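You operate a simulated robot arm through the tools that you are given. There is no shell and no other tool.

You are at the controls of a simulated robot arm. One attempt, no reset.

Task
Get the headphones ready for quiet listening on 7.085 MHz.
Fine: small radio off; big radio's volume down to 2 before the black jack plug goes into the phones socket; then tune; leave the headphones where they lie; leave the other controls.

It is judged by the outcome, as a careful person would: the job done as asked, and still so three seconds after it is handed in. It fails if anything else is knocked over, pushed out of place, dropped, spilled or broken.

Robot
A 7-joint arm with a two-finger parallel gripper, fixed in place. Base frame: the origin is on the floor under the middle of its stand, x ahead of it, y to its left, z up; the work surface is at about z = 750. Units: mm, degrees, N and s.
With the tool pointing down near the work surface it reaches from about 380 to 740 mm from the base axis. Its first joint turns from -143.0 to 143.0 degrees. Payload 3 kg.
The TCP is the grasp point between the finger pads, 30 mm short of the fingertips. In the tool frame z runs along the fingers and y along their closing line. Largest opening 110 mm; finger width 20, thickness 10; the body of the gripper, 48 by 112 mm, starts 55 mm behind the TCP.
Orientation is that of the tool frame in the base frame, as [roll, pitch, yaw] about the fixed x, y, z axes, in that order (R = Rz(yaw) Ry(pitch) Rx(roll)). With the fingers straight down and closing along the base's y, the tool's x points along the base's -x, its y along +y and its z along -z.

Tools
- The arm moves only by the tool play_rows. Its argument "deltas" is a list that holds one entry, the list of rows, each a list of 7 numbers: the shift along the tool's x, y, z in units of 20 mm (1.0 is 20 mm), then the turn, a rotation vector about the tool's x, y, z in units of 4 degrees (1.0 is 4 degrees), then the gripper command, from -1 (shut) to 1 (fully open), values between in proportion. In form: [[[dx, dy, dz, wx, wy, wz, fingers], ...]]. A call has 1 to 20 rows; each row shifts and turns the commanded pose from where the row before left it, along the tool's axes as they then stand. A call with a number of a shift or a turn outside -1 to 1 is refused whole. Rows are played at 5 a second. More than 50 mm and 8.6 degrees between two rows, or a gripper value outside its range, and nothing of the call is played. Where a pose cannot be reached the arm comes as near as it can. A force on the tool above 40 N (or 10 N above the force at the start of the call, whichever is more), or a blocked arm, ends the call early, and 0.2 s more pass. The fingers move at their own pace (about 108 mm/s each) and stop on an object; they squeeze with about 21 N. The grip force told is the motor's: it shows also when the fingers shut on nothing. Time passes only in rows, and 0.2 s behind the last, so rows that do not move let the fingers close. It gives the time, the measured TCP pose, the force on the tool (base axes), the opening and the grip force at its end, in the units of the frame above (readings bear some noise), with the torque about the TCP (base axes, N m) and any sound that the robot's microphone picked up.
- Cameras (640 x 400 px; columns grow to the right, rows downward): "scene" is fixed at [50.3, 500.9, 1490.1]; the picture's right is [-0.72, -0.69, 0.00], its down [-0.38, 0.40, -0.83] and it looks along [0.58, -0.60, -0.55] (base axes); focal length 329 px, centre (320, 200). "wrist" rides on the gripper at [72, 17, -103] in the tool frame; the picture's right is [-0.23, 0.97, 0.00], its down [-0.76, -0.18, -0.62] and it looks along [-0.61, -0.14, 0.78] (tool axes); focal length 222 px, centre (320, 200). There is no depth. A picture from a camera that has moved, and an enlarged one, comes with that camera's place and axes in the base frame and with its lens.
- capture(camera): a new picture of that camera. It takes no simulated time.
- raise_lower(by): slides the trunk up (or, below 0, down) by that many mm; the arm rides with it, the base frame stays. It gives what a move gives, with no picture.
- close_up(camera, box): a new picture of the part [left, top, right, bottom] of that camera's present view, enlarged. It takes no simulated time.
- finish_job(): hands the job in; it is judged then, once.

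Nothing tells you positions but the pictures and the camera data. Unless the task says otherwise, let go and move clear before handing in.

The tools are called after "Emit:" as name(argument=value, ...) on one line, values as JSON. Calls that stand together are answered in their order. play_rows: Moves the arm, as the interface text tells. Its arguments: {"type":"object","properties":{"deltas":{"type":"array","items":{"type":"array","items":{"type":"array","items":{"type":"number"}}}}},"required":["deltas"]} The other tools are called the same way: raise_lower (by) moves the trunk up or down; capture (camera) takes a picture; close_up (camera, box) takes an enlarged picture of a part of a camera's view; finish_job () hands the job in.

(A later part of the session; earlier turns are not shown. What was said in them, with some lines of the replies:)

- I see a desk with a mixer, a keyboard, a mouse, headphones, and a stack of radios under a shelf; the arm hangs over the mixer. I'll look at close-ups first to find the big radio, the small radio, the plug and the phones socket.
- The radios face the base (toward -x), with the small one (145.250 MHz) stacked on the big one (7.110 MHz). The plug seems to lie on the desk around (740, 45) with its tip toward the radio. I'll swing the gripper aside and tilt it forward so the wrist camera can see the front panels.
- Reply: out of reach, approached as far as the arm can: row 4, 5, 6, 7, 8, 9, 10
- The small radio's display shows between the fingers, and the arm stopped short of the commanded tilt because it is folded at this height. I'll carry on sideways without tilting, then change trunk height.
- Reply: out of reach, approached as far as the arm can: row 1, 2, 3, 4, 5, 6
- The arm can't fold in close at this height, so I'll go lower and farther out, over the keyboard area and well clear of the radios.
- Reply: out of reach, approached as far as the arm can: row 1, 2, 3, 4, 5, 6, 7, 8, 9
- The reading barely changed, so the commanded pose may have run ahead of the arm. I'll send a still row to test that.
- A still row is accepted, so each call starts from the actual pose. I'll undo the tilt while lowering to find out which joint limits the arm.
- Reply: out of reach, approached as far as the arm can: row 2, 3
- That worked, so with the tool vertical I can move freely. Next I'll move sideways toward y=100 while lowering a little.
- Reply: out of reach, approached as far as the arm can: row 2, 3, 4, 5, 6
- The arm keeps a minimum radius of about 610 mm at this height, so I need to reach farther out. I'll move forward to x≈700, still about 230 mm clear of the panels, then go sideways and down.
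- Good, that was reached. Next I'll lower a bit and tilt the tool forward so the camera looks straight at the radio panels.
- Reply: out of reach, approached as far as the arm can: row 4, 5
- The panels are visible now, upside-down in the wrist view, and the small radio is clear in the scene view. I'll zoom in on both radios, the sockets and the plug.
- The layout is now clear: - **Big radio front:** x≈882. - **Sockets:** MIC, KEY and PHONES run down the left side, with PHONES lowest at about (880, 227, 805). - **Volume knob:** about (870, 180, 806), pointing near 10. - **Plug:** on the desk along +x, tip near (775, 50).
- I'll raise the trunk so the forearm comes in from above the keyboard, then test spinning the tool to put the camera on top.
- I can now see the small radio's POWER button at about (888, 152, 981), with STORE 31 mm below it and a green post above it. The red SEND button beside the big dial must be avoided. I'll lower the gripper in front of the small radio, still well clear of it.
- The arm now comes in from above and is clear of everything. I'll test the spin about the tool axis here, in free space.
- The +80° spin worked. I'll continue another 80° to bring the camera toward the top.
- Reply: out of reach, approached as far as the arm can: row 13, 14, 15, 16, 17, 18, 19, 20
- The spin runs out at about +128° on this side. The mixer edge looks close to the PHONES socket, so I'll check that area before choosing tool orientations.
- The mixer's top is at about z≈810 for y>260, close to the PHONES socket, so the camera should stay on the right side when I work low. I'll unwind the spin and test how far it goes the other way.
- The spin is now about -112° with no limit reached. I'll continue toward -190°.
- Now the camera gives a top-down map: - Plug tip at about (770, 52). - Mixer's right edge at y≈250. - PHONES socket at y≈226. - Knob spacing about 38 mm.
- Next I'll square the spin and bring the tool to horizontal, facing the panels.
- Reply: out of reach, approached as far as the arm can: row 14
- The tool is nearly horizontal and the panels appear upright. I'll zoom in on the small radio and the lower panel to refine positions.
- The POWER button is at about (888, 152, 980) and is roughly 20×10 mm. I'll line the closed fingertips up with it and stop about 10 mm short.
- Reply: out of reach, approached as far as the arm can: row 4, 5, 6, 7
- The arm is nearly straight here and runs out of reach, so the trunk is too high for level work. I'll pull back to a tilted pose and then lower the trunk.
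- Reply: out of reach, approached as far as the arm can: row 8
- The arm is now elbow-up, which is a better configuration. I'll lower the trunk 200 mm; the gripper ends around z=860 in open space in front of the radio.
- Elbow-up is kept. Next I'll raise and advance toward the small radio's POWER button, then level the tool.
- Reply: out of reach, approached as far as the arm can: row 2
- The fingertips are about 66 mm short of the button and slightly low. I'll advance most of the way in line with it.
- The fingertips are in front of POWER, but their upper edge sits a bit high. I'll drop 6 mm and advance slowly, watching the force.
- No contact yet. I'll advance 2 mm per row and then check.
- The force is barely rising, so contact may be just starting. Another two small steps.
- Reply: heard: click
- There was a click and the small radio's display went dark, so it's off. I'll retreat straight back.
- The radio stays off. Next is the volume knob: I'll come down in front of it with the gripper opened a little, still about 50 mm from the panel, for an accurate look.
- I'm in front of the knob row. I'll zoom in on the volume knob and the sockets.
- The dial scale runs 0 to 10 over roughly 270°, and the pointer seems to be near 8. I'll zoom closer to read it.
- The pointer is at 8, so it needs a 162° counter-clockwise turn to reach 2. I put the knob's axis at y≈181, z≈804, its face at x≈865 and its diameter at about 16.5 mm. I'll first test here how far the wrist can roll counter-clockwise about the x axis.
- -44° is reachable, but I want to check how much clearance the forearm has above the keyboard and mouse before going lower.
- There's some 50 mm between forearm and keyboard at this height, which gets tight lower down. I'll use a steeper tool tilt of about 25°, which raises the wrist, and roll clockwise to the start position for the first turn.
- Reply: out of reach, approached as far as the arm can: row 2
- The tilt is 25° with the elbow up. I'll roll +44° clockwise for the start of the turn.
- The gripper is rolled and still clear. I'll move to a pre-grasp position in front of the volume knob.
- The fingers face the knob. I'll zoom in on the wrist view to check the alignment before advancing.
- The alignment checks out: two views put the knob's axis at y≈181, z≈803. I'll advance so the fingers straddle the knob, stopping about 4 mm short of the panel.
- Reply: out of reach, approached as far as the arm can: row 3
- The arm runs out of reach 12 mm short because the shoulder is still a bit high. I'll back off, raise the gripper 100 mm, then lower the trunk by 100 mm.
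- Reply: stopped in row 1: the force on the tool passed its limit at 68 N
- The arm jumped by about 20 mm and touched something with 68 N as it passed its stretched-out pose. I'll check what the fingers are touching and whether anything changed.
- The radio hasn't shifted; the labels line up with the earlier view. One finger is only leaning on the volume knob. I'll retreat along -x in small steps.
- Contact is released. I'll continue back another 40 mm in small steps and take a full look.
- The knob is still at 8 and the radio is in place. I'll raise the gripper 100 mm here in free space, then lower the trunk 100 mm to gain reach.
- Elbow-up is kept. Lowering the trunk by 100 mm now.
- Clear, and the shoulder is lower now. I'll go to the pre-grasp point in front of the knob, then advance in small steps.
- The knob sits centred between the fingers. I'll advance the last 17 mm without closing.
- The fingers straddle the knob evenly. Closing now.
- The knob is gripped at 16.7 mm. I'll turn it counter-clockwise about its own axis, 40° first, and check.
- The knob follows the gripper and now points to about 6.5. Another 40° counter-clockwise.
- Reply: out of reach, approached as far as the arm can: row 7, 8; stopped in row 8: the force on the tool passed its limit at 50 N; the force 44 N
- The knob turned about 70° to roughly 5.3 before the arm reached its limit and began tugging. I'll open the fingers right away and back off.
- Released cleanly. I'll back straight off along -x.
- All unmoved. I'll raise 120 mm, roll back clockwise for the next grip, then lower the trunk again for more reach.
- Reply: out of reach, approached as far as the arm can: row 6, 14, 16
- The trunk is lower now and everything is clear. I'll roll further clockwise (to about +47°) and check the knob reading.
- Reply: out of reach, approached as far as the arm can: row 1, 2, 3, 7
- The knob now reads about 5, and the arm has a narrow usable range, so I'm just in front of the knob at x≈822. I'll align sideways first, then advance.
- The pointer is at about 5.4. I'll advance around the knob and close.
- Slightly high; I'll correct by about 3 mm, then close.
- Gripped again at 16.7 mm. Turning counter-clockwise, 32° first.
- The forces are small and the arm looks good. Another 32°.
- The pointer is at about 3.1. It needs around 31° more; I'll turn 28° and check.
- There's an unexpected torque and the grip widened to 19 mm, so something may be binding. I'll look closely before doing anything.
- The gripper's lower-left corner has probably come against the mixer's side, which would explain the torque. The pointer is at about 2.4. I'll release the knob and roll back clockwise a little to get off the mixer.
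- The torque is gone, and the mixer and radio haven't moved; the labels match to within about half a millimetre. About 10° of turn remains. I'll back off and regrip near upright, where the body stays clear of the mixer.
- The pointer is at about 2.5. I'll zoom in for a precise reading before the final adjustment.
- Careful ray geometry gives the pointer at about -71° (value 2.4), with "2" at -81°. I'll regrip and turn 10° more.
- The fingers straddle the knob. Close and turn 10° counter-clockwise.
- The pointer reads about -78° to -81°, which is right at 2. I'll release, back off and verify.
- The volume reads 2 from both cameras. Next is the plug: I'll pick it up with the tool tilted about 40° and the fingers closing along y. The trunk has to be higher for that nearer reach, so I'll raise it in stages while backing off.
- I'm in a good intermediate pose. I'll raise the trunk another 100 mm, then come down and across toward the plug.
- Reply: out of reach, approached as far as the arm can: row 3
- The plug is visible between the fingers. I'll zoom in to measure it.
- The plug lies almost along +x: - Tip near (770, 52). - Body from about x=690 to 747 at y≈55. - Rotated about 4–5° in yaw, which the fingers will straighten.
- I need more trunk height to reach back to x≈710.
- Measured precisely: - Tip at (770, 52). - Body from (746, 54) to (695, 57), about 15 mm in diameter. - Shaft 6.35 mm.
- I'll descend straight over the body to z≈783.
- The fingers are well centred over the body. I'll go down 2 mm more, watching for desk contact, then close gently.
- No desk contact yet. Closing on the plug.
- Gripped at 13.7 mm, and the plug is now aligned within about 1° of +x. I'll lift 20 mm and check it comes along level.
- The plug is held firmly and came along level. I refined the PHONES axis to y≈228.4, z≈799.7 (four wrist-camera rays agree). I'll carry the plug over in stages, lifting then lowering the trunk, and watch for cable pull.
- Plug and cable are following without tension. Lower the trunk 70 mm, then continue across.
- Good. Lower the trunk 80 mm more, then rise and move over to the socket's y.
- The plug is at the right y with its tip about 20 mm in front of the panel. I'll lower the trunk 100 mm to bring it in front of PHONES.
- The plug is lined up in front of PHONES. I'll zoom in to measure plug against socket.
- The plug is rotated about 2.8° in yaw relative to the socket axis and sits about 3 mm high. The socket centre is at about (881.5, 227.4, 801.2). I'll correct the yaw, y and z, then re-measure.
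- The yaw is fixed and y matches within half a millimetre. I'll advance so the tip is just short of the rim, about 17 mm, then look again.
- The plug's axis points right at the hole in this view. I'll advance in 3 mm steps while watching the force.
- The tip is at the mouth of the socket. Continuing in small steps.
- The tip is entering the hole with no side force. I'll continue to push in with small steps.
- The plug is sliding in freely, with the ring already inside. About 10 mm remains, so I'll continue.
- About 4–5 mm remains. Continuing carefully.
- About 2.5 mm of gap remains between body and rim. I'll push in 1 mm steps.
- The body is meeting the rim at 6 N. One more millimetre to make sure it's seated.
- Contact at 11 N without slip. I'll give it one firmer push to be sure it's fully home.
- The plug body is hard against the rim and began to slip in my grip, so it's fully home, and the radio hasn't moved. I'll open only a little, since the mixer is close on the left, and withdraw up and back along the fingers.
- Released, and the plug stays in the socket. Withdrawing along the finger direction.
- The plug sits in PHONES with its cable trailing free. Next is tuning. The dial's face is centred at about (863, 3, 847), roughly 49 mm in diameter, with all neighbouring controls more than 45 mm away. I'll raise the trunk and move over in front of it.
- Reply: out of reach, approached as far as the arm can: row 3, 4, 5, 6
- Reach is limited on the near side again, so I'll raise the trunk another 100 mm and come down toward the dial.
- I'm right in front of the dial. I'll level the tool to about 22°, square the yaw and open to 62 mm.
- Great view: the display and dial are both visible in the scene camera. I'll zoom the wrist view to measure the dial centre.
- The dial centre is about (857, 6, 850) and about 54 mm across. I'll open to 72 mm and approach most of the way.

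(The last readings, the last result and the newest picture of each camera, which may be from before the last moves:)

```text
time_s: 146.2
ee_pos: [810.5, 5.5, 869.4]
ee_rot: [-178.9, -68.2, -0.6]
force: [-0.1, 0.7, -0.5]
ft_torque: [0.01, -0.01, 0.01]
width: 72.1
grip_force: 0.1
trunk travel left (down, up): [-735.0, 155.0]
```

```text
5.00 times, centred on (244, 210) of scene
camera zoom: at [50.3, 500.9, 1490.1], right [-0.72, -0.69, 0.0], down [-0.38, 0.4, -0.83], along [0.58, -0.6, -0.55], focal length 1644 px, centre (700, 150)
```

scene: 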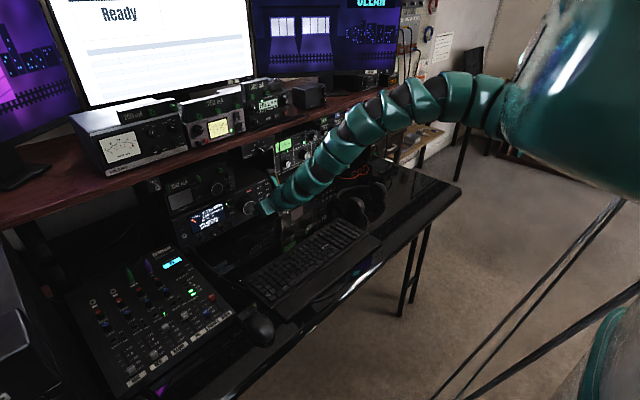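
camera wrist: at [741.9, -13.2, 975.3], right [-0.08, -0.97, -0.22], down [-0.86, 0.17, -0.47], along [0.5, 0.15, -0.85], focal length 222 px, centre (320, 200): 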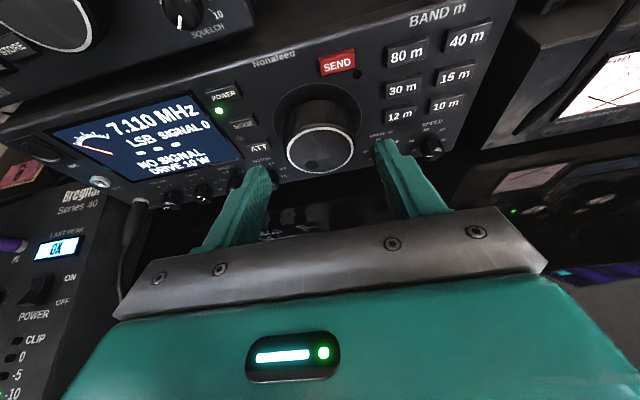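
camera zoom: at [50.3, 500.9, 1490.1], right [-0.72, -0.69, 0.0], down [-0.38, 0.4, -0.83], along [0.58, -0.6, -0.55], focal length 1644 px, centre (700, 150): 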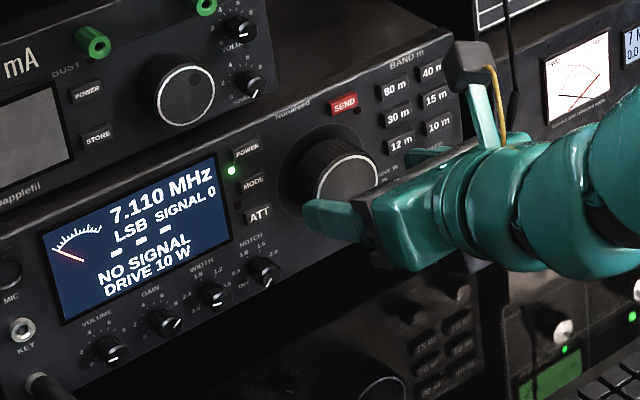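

The dial is centred between the fingers. I'll advance the remaining 32 mm in small steps.

Emit:
play_rows(deltas=[[[0.043, 0, 0.4, 0, 0, 0, 0.31], [0.043, 0, 0.4, 0, 0, 0, 0.31], [0.043, 0, 0.4, 0, 0, 0, 0.31], [0, 0, 0.37, 0, 0, 0, 0.31], [0, 0, 0, 0, 0, 0, 0.31]]])

Emit:
close_up(camera="wrist", box=[200, 80, 440, 230])

Emit:
close_up(camera="scene", box=[180, 170, 308, 250])

```text
time_s: 147.4
ee_pos: [840.2, 5.7, 860.4]
ee_rot: [-178.9, -68.2, -0.6]
force: [-0.4, -0.3, -0.7]
ft_torque: [0.02, -0.03, -0.01]
width: 72.1
grip_force: 0.1
trunk travel left (down, up): [-735.0, 155.0]
```

```text
2.67 times, centred on (320, 155) of wrist
camera zoom: at [771.8, -13.3, 966.5], right [-0.08, -0.97, -0.22], down [-0.86, 0.17, -0.47], along [0.5, 0.15, -0.85], focal length 592 px, centre (320, 320)
```

zoom: 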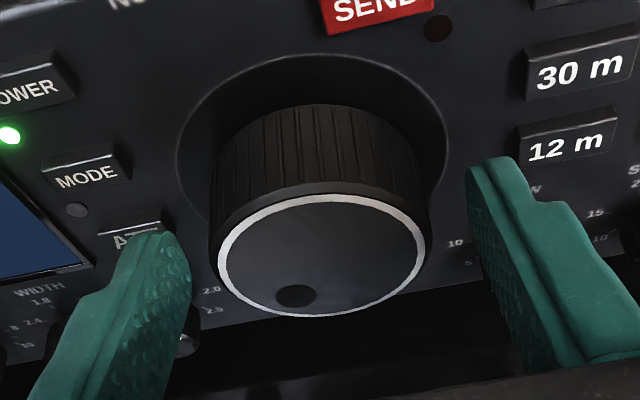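

```text
5.00 times, centred on (244, 210) of scene
camera zoom: at [50.3, 500.9, 1490.1], right [-0.72, -0.69, 0.0], down [-0.38, 0.4, -0.83], along [0.58, -0.6, -0.55], focal length 1644 px, centre (700, 150)
```

zoom: 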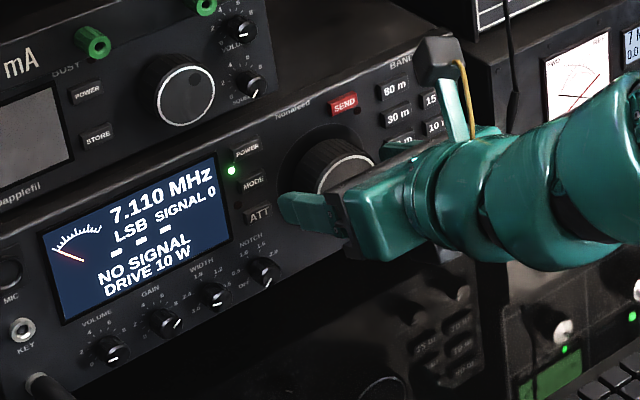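

The fingers straddle the dial at the right height. Closing on it now.

Emit:
play_rows(deltas=[[[0, 0, 0, 0, 0, 0, -0.2], [0, 0, 0, 0, 0, 0, -0.2], [0, 0, 0, 0, 0, 0, -0.2]]])

Emit:
close_up(camera="wrist", box=[200, 80, 440, 230])

Emit:
close_up(camera="scene", box=[180, 170, 308, 250])

```text
time_s: 148.2
ee_pos: [840.1, 4.5, 861.1]
ee_rot: [-179.0, -68.1, -0.5]
force: [2.3, 2.9, 0.4]
ft_torque: [0.0, -0.04, 0.13]
width: 53.9
grip_force: 45.3
trunk travel left (down, up): [-735.0, 155.0]
```

```text
2.67 times, centred on (320, 155) of wrist
camera zoom: at [771.8, -12.8, 966.6], right [-0.08, -0.97, -0.22], down [-0.86, 0.17, -0.47], along [0.5, 0.15, -0.85], focal length 592 px, centre (320, 320)
```

zoom: 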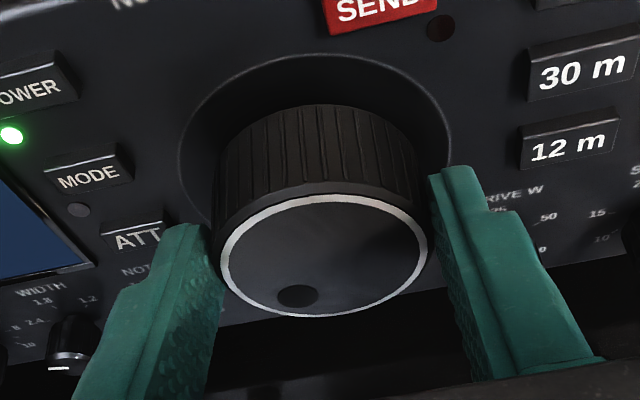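

```text
5.00 times, centred on (244, 210) of scene
camera zoom: at [50.3, 500.9, 1490.1], right [-0.72, -0.69, 0.0], down [-0.38, 0.4, -0.83], along [0.58, -0.6, -0.55], focal length 1644 px, centre (700, 150)
```

zoom: 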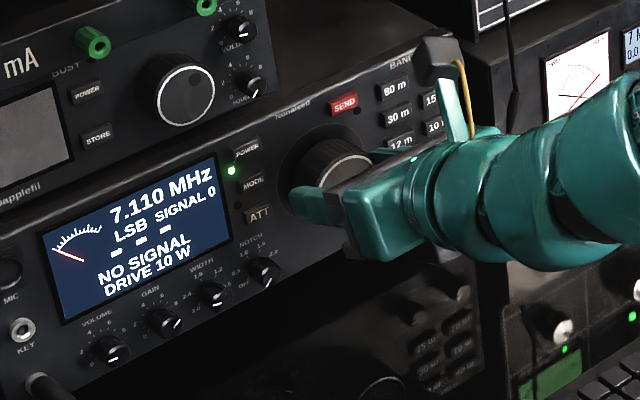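

Gripped at 53.9 mm. I'll turn counter-clockwise by 8° first to see the tuning rate.

Emit:
play_rows(deltas=[[[0.002, -0.037, 0, -0.373, -0.012, -0.928, -0.2], [0.002, -0.037, 0, -0.373, -0.012, -0.928, -0.2], [0, 0, 0, 0, 0, 0, -0.2]]])

Emit:
close_up(camera="scene", box=[180, 170, 308, 250])

```text
time_s: 149.0
ee_pos: [840.3, 8.3, 859.7]
ee_rot: [160.3, -66.7, 18.8]
force: [2.5, 1.6, 1.5]
ft_torque: [0.04, 0.19, -0.07]
width: 53.7
grip_force: 44.5
trunk travel left (down, up): [-735.0, 155.0]
```

```text
5.00 times, centred on (244, 210) of scene
camera zoom: at [50.3, 500.9, 1490.1], right [-0.72, -0.69, 0.0], down [-0.38, 0.4, -0.83], along [0.58, -0.6, -0.55], focal length 1644 px, centre (700, 150)
```

zoom: 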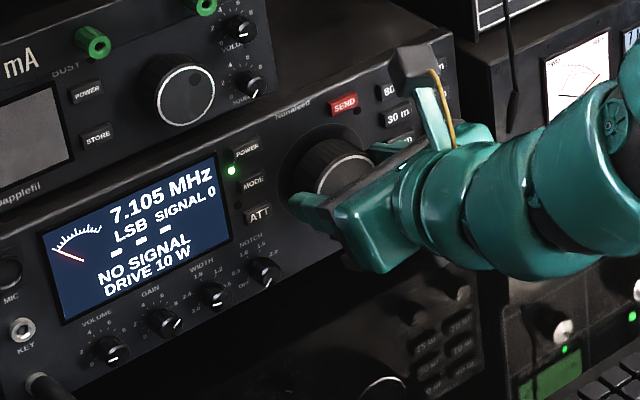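

8° gave -5 kHz (7.105). I'll turn another 16° and read it.

Emit:
play_rows(deltas=[[[0.002, -0.037, 0, -0.373, -0.012, -0.928, -0.2], [0.002, -0.037, 0, -0.373, -0.012, -0.928, -0.2], [0.002, -0.037, 0, -0.373, -0.012, -0.928, -0.2], [0.002, -0.037, 0, -0.373, -0.012, -0.928, -0.2], [0, 0, 0, 0, 0, 0, -0.2]]])

Emit:
close_up(camera="scene", box=[180, 170, 308, 250])

```text
time_s: 150.2
ee_pos: [840.0, 10.9, 859.7]
ee_rot: [130.8, -58.0, 45.0]
force: [0.7, 4.3, -1.0]
ft_torque: [0.06, -0.37, -0.31]
width: 53.6
grip_force: 45.3
trunk travel left (down, up): [-735.0, 155.0]
```

```text
5.00 times, centred on (244, 210) of scene
camera zoom: at [50.3, 500.9, 1490.1], right [-0.72, -0.69, 0.0], down [-0.38, 0.4, -0.83], along [0.58, -0.6, -0.55], focal length 1644 px, centre (700, 150)
```

zoom: 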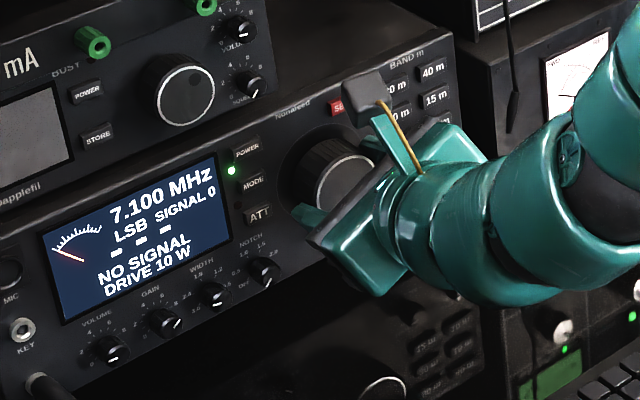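

Another step, to 7.100, so it moves in 5 kHz steps of roughly 12–15° each. Continuing 16° more.

Emit:
play_rows(deltas=[[[0.002, -0.037, 0, -0.373, -0.012, -0.928, -0.2], [0.002, -0.037, 0, -0.373, -0.012, -0.928, -0.2], [0.002, -0.037, 0, -0.373, -0.012, -0.928, -0.2], [0.002, -0.037, 0, -0.373, -0.012, -0.928, -0.2], [0, 0, 0, 0, 0, 0, -0.2]]])

Emit:
close_up(camera="scene", box=[180, 170, 308, 250])

Emit:
capture(camera="scene")

```text
time_s: 151.4
ee_pos: [841.0, 13.5, 859.0]
ee_rot: [114.9, -45.3, 57.6]
force: [-3.7, 3.9, -2.2]
ft_torque: [0.05, 0.09, -0.36]
width: 53.7
grip_force: 44.6
trunk travel left (down, up): [-735.0, 155.0]
```

```text
5.00 times, centred on (244, 210) of scene
camera zoom: at [50.3, 500.9, 1490.1], right [-0.72, -0.69, 0.0], down [-0.38, 0.4, -0.83], along [0.58, -0.6, -0.55], focal length 1644 px, centre (700, 150)
```

zoom: 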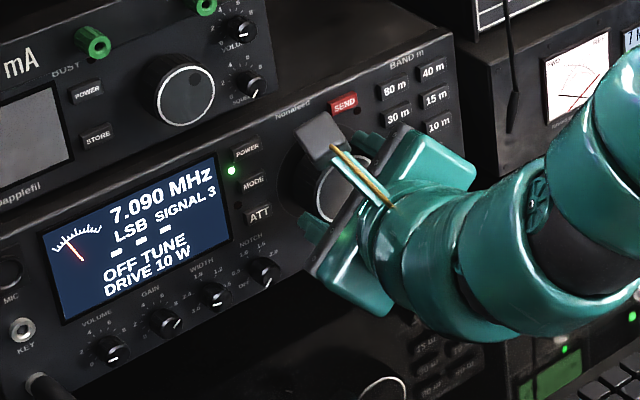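

```text
taken
```

scene: 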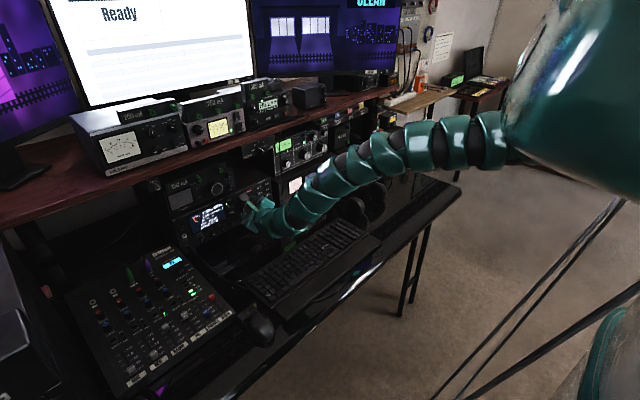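

7.090, showing "OFF TUNE" with signal appearing, so it's 10° per 5 kHz step. I'll turn 10° more.

Emit:
play_rows(deltas=[[[0.002, -0.031, 0, -0.311, -0.01, -0.773, -0.2], [0.002, -0.031, 0, -0.311, -0.01, -0.773, -0.2], [0.002, -0.031, 0, -0.311, -0.01, -0.773, -0.2], [0, 0, 0, 0, 0, 0, -0.2]]])

Emit:
close_up(camera="scene", box=[180, 170, 308, 250])

```text
time_s: 152.4
ee_pos: [841.1, 13.9, 856.8]
ee_rot: [108.2, -36.7, 62.2]
force: [-4.5, 6.8, -4.7]
ft_torque: [0.1, -0.45, -0.42]
width: 53.5
grip_force: 44.8
trunk travel left (down, up): [-735.0, 155.0]
```

```text
5.00 times, centred on (244, 210) of scene
camera zoom: at [50.3, 500.9, 1490.1], right [-0.72, -0.69, 0.0], down [-0.38, 0.4, -0.83], along [0.58, -0.6, -0.55], focal length 1644 px, centre (700, 150)
```

zoom: 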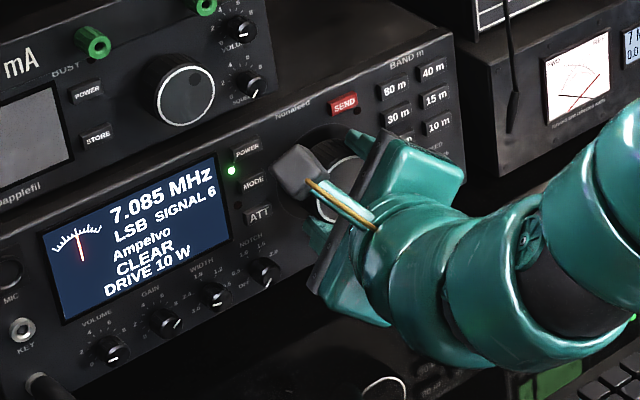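

7.085 MHz, signal 6, "CLEAR" — tuned. I'll open slightly (60 mm, staying clear of SEND) and check the reading holds.

Emit:
play_rows(deltas=[[[0, 0, 0, 0, 0, 0, 0.08], [0, 0, 0, 0, 0, 0, 0.08]]])

Emit:
close_up(camera="scene", box=[180, 170, 308, 250])

Emit:
close_up(camera="wrist", box=[200, 80, 440, 230])

```text
time_s: 153.0
ee_pos: [840.7, 13.6, 857.6]
ee_rot: [108.3, -36.7, 62.1]
force: [0.1, 0.4, -0.7]
ft_torque: [-0.02, 0.01, -0.01]
width: 59.8
grip_force: 0.1
trunk travel left (down, up): [-735.0, 155.0]
```

```text
5.00 times, centred on (244, 210) of scene
camera zoom: at [50.3, 500.9, 1490.1], right [-0.72, -0.69, 0.0], down [-0.38, 0.4, -0.83], along [0.58, -0.6, -0.55], focal length 1644 px, centre (700, 150)
```

zoom: 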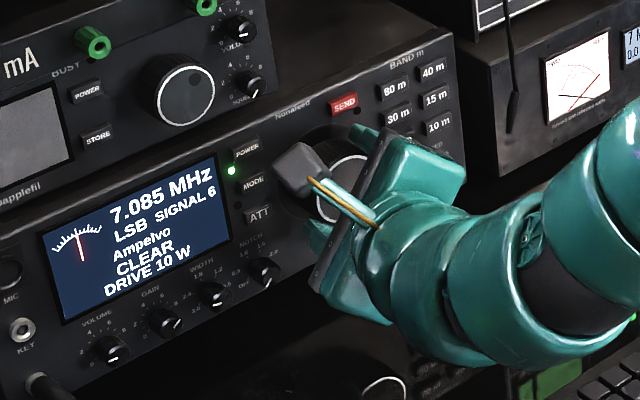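

```text
2.67 times, centred on (320, 155) of wrist
camera zoom: at [772.7, 81.8, 939.7], right [-0.08, -0.79, 0.61], down [-0.87, -0.25, -0.43], along [0.49, -0.56, -0.67], focal length 592 px, centre (320, 320)
```

zoom: 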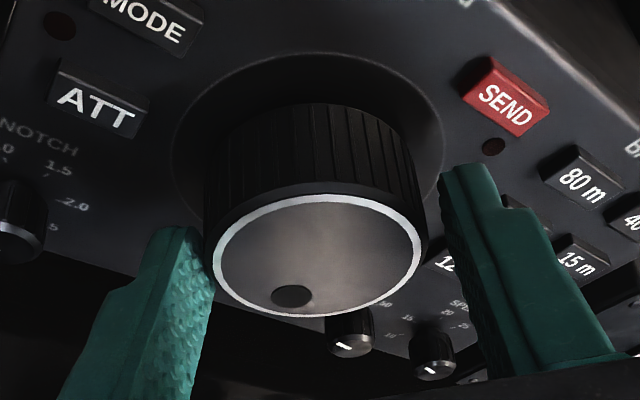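

The frequency holds at 7.085. I'll nudge about 1 mm to centre the gap, then withdraw straight back.

Emit:
play_rows(deltas=[[[0, -0.06, 0, 0, 0, 0, 0.08], [-0.1, -0.003, -0.25, 0, 0, 0, 0.08], [-0.187, -0.006, -0.464, 0, 0, 0, 0.08], [-0.187, -0.006, -0.464, 0, 0, 0, 0.08], [-0.187, -0.006, -0.464, 0, 0, 0, 0.08]]])

Emit:
close_up(camera="scene", box=[180, 170, 308, 250])

Emit:
capture(camera="wrist")

```text
time_s: 154.2
ee_pos: [804.6, 14.4, 857.1]
ee_rot: [108.2, -36.8, 62.1]
force: [0.2, 0.2, 0.2]
ft_torque: [0.03, 0.02, -0.02]
width: 59.3
grip_force: 0.1
trunk travel left (down, up): [-735.0, 155.0]
```

```text
5.00 times, centred on (244, 210) of scene
camera zoom: at [50.3, 500.9, 1490.1], right [-0.72, -0.69, 0.0], down [-0.38, 0.4, -0.83], along [0.58, -0.6, -0.55], focal length 1644 px, centre (700, 150)
```

zoom: 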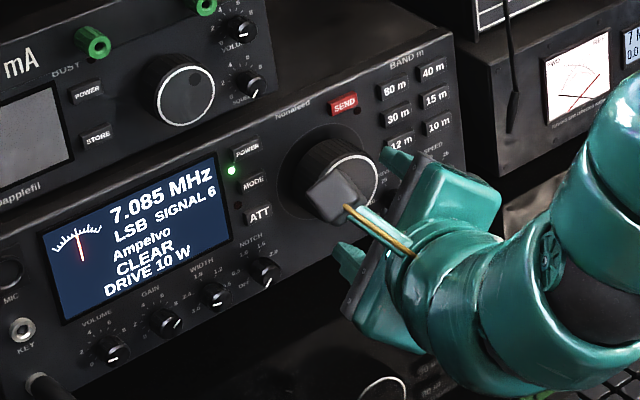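

```text
taken
camera wrist: at [735.8, 83.6, 939.2], right [-0.08, -0.79, 0.6], down [-0.86, -0.25, -0.44], along [0.5, -0.56, -0.67], focal length 222 px, centre (320, 200)
```

wrist: 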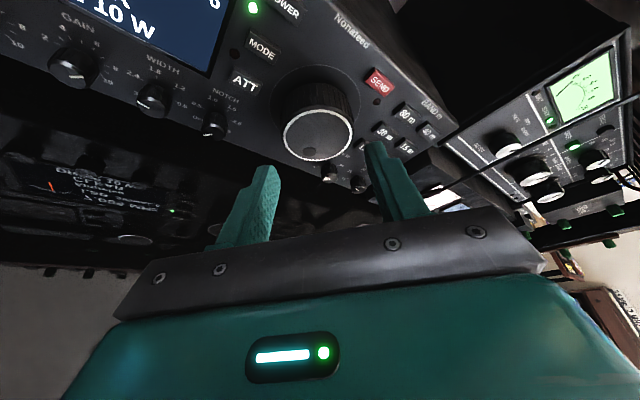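

The hand is clear and the display still shows 7.085 "CLEAR". I'll back away farther and rise.

Emit:
play_rows(deltas=[[[-0.187, -0.006, -0.464, 0, 0, 0, 0.08], [-0.187, -0.006, -0.464, 0, 0, 0, 0.08], [-0.187, -0.006, -0.464, 0, 0, 0, 0.08]]])

Emit:
raise_lower(by=150)

Emit:
capture(camera="scene")

Emit:
capture(camera="wrist")

```text
time_s: 155.0
ee_pos: [774.0, 15.1, 856.2]
ee_rot: [108.2, -36.8, 62.0]
force: [0.1, -0.4, 0.2]
ft_torque: [0.0, 0.0, 0.0]
width: 59.5
grip_force: 0.1
trunk travel left (down, up): [-735.0, 155.0]
```

```text
time_s: 156.8
ee_pos: [774.5, 14.4, 1005.3]
ee_rot: [108.1, -36.7, 62.0]
force: [0.2, -0.3, 0.3]
ft_torque: [0.0, 0.0, 0.01]
width: 59.5
grip_force: 0.0
trunk travel left (down, up): [-885.0, 5.0]
```

```text
taken
```

scene: 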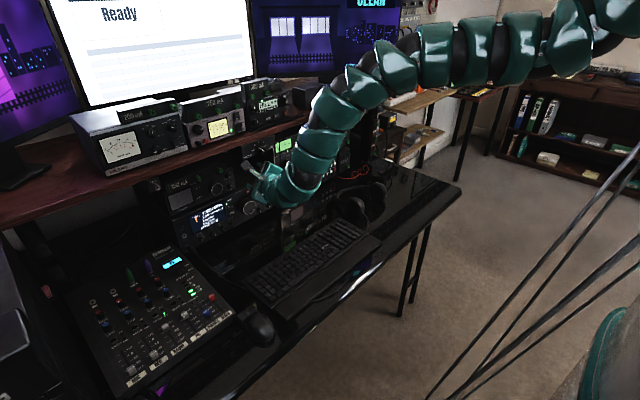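

```text
taken
camera wrist: at [706.9, 84.5, 1088.2], right [-0.08, -0.79, 0.61], down [-0.87, -0.25, -0.43], along [0.49, -0.56, -0.67], focal length 222 px, centre (320, 200)
```

wrist: 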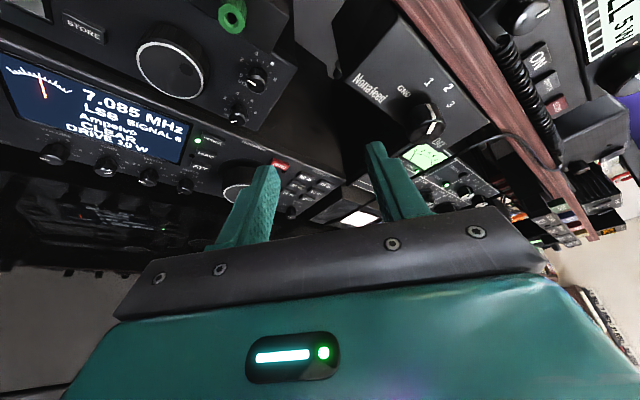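

Everything is clear of the desk. I'll inspect closely: the sockets and plug, the volume, the display, the small radio, the headphones with the cable, and the keyboard and mouse.

Emit:
close_up(camera="scene", box=[150, 190, 270, 265])

Emit:
close_up(camera="scene", box=[180, 225, 228, 260])

Emit:
close_up(camera="scene", box=[240, 160, 400, 260])

Emit:
close_up(camera="scene", box=[180, 240, 400, 360])

Emit:
close_up(camera="scene", box=[130, 140, 258, 220])

```text
5.33 times, centred on (210, 228) of scene
camera zoom: at [50.3, 500.9, 1490.1], right [-0.72, -0.69, 0.0], down [-0.38, 0.4, -0.83], along [0.58, -0.6, -0.55], focal length 1753 px, centre (907, 53)
```

zoom: 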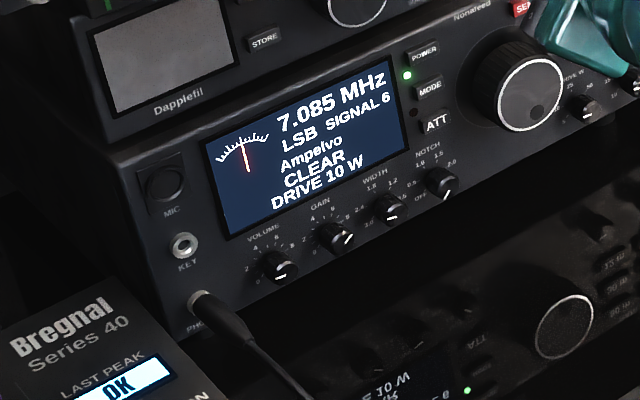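

```text
11.43 times, centred on (204, 242) of scene
camera zoom: at [50.3, 500.9, 1490.1], right [-0.72, -0.69, 0.0], down [-0.38, 0.4, -0.83], along [0.58, -0.6, -0.55], focal length 3757 px, centre (1646, -286)
```

zoom: 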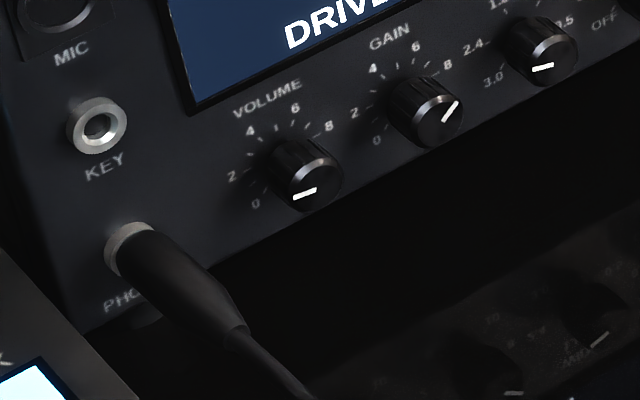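

```text
4.00 times, centred on (320, 210) of scene
camera zoom: at [50.3, 500.9, 1490.1], right [-0.72, -0.69, 0.0], down [-0.38, 0.4, -0.83], along [0.58, -0.6, -0.55], focal length 1315 px, centre (320, 160)
```

zoom: 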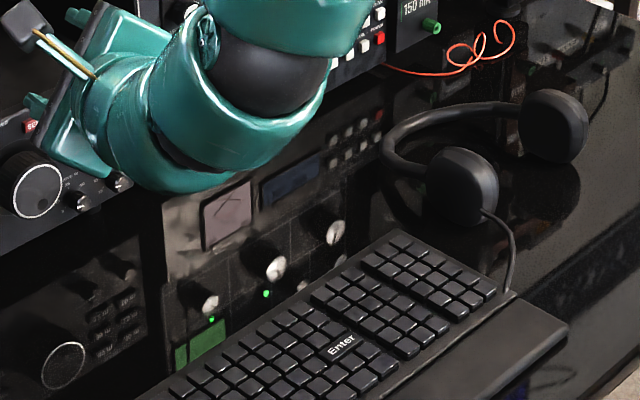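

```text
2.91 times, centred on (290, 300) of scene
camera zoom: at [50.3, 500.9, 1490.1], right [-0.72, -0.69, 0.0], down [-0.38, 0.4, -0.83], along [0.58, -0.6, -0.55], focal length 956 px, centre (407, -91)
```

zoom: 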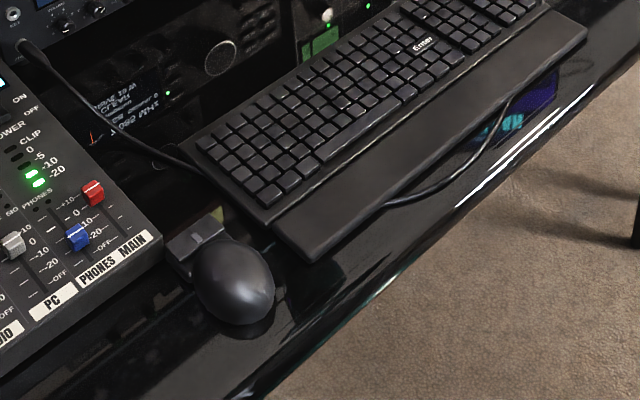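

```text
5.00 times, centred on (194, 180) of scene
camera zoom: at [50.3, 500.9, 1490.1], right [-0.72, -0.69, 0.0], down [-0.38, 0.4, -0.83], along [0.58, -0.6, -0.55], focal length 1644 px, centre (950, 300)
```

zoom: 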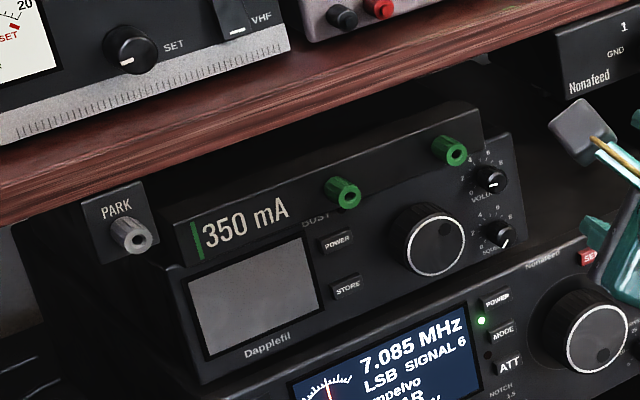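

All in place. One last close check of the volume pointer and plug seating.

Emit:
close_up(camera="scene", box=[186, 234, 210, 252])

Emit:
close_up(camera="scene", box=[196, 232, 208, 244])

```text
16.00 times, centred on (198, 243) of scene
camera zoom: at [50.3, 500.9, 1490.1], right [-0.72, -0.69, 0.0], down [-0.38, 0.4, -0.83], along [0.58, -0.6, -0.55], focal length 5260 px, centre (2272, -488)
```

zoom: 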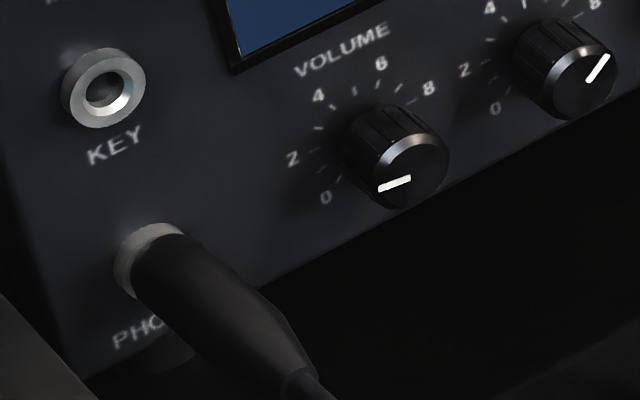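

```text
16.00 times, centred on (202, 238) of scene
camera zoom: at [50.3, 500.9, 1490.1], right [-0.72, -0.69, 0.0], down [-0.38, 0.4, -0.83], along [0.58, -0.6, -0.55], focal length 5260 px, centre (2208, -408)
```

zoom: 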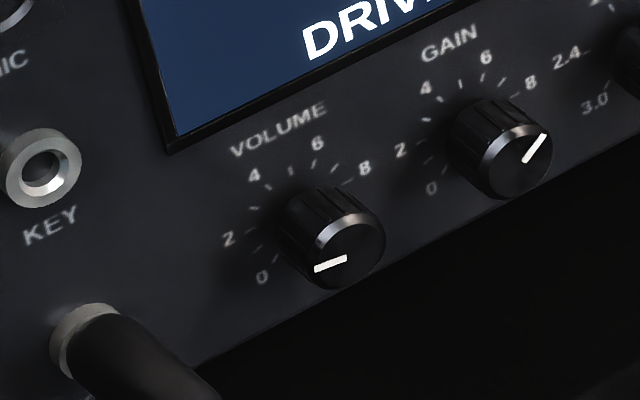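

I see the job as complete:
- The small radio is dark.
- The volume pointer is at 2.
- The black plug is fully seated in PHONES.
- The big radio shows 7.085 MHz, "CLEAR".
- The headphones, keyboard, mouse and mixer are where they were, and the gripper is empty and clear.

I'm handing it in.

Emit:
finish_job()

```text
The job is handed in.
```

The headphones are set up for quiet listening on 7.085 MHz, and I've handed the job in.

- **Small radio:** off; I pressed its POWER button and the display went dark.
- **Volume:** the big radio went from 8 down to 2 before the plug went in.
- **Plug:** the black jack plug is fully in the PHONES socket, with its body against the rim.
- **Tuning:** the display reads 7.085 MHz, signal 6, "CLEAR".

The gripper made two unplanned contacts along the way:
- **Volume knob:** while I was lining up on it, the arm jumped and hit the knob with about 68 N.
- **Mixer:** while turning the knob, the gripper most likely leaned on the mixer's side until I let go.

Close-up comparisons afterwards showed no movement of the radio or mixer. The headphones, keyboard and mouse looked unmoved in the final pictures. The plug's cable now runs from PHONES across the desk to the keyboard. I changed only the small radio's power, the volume and the tuning dial.
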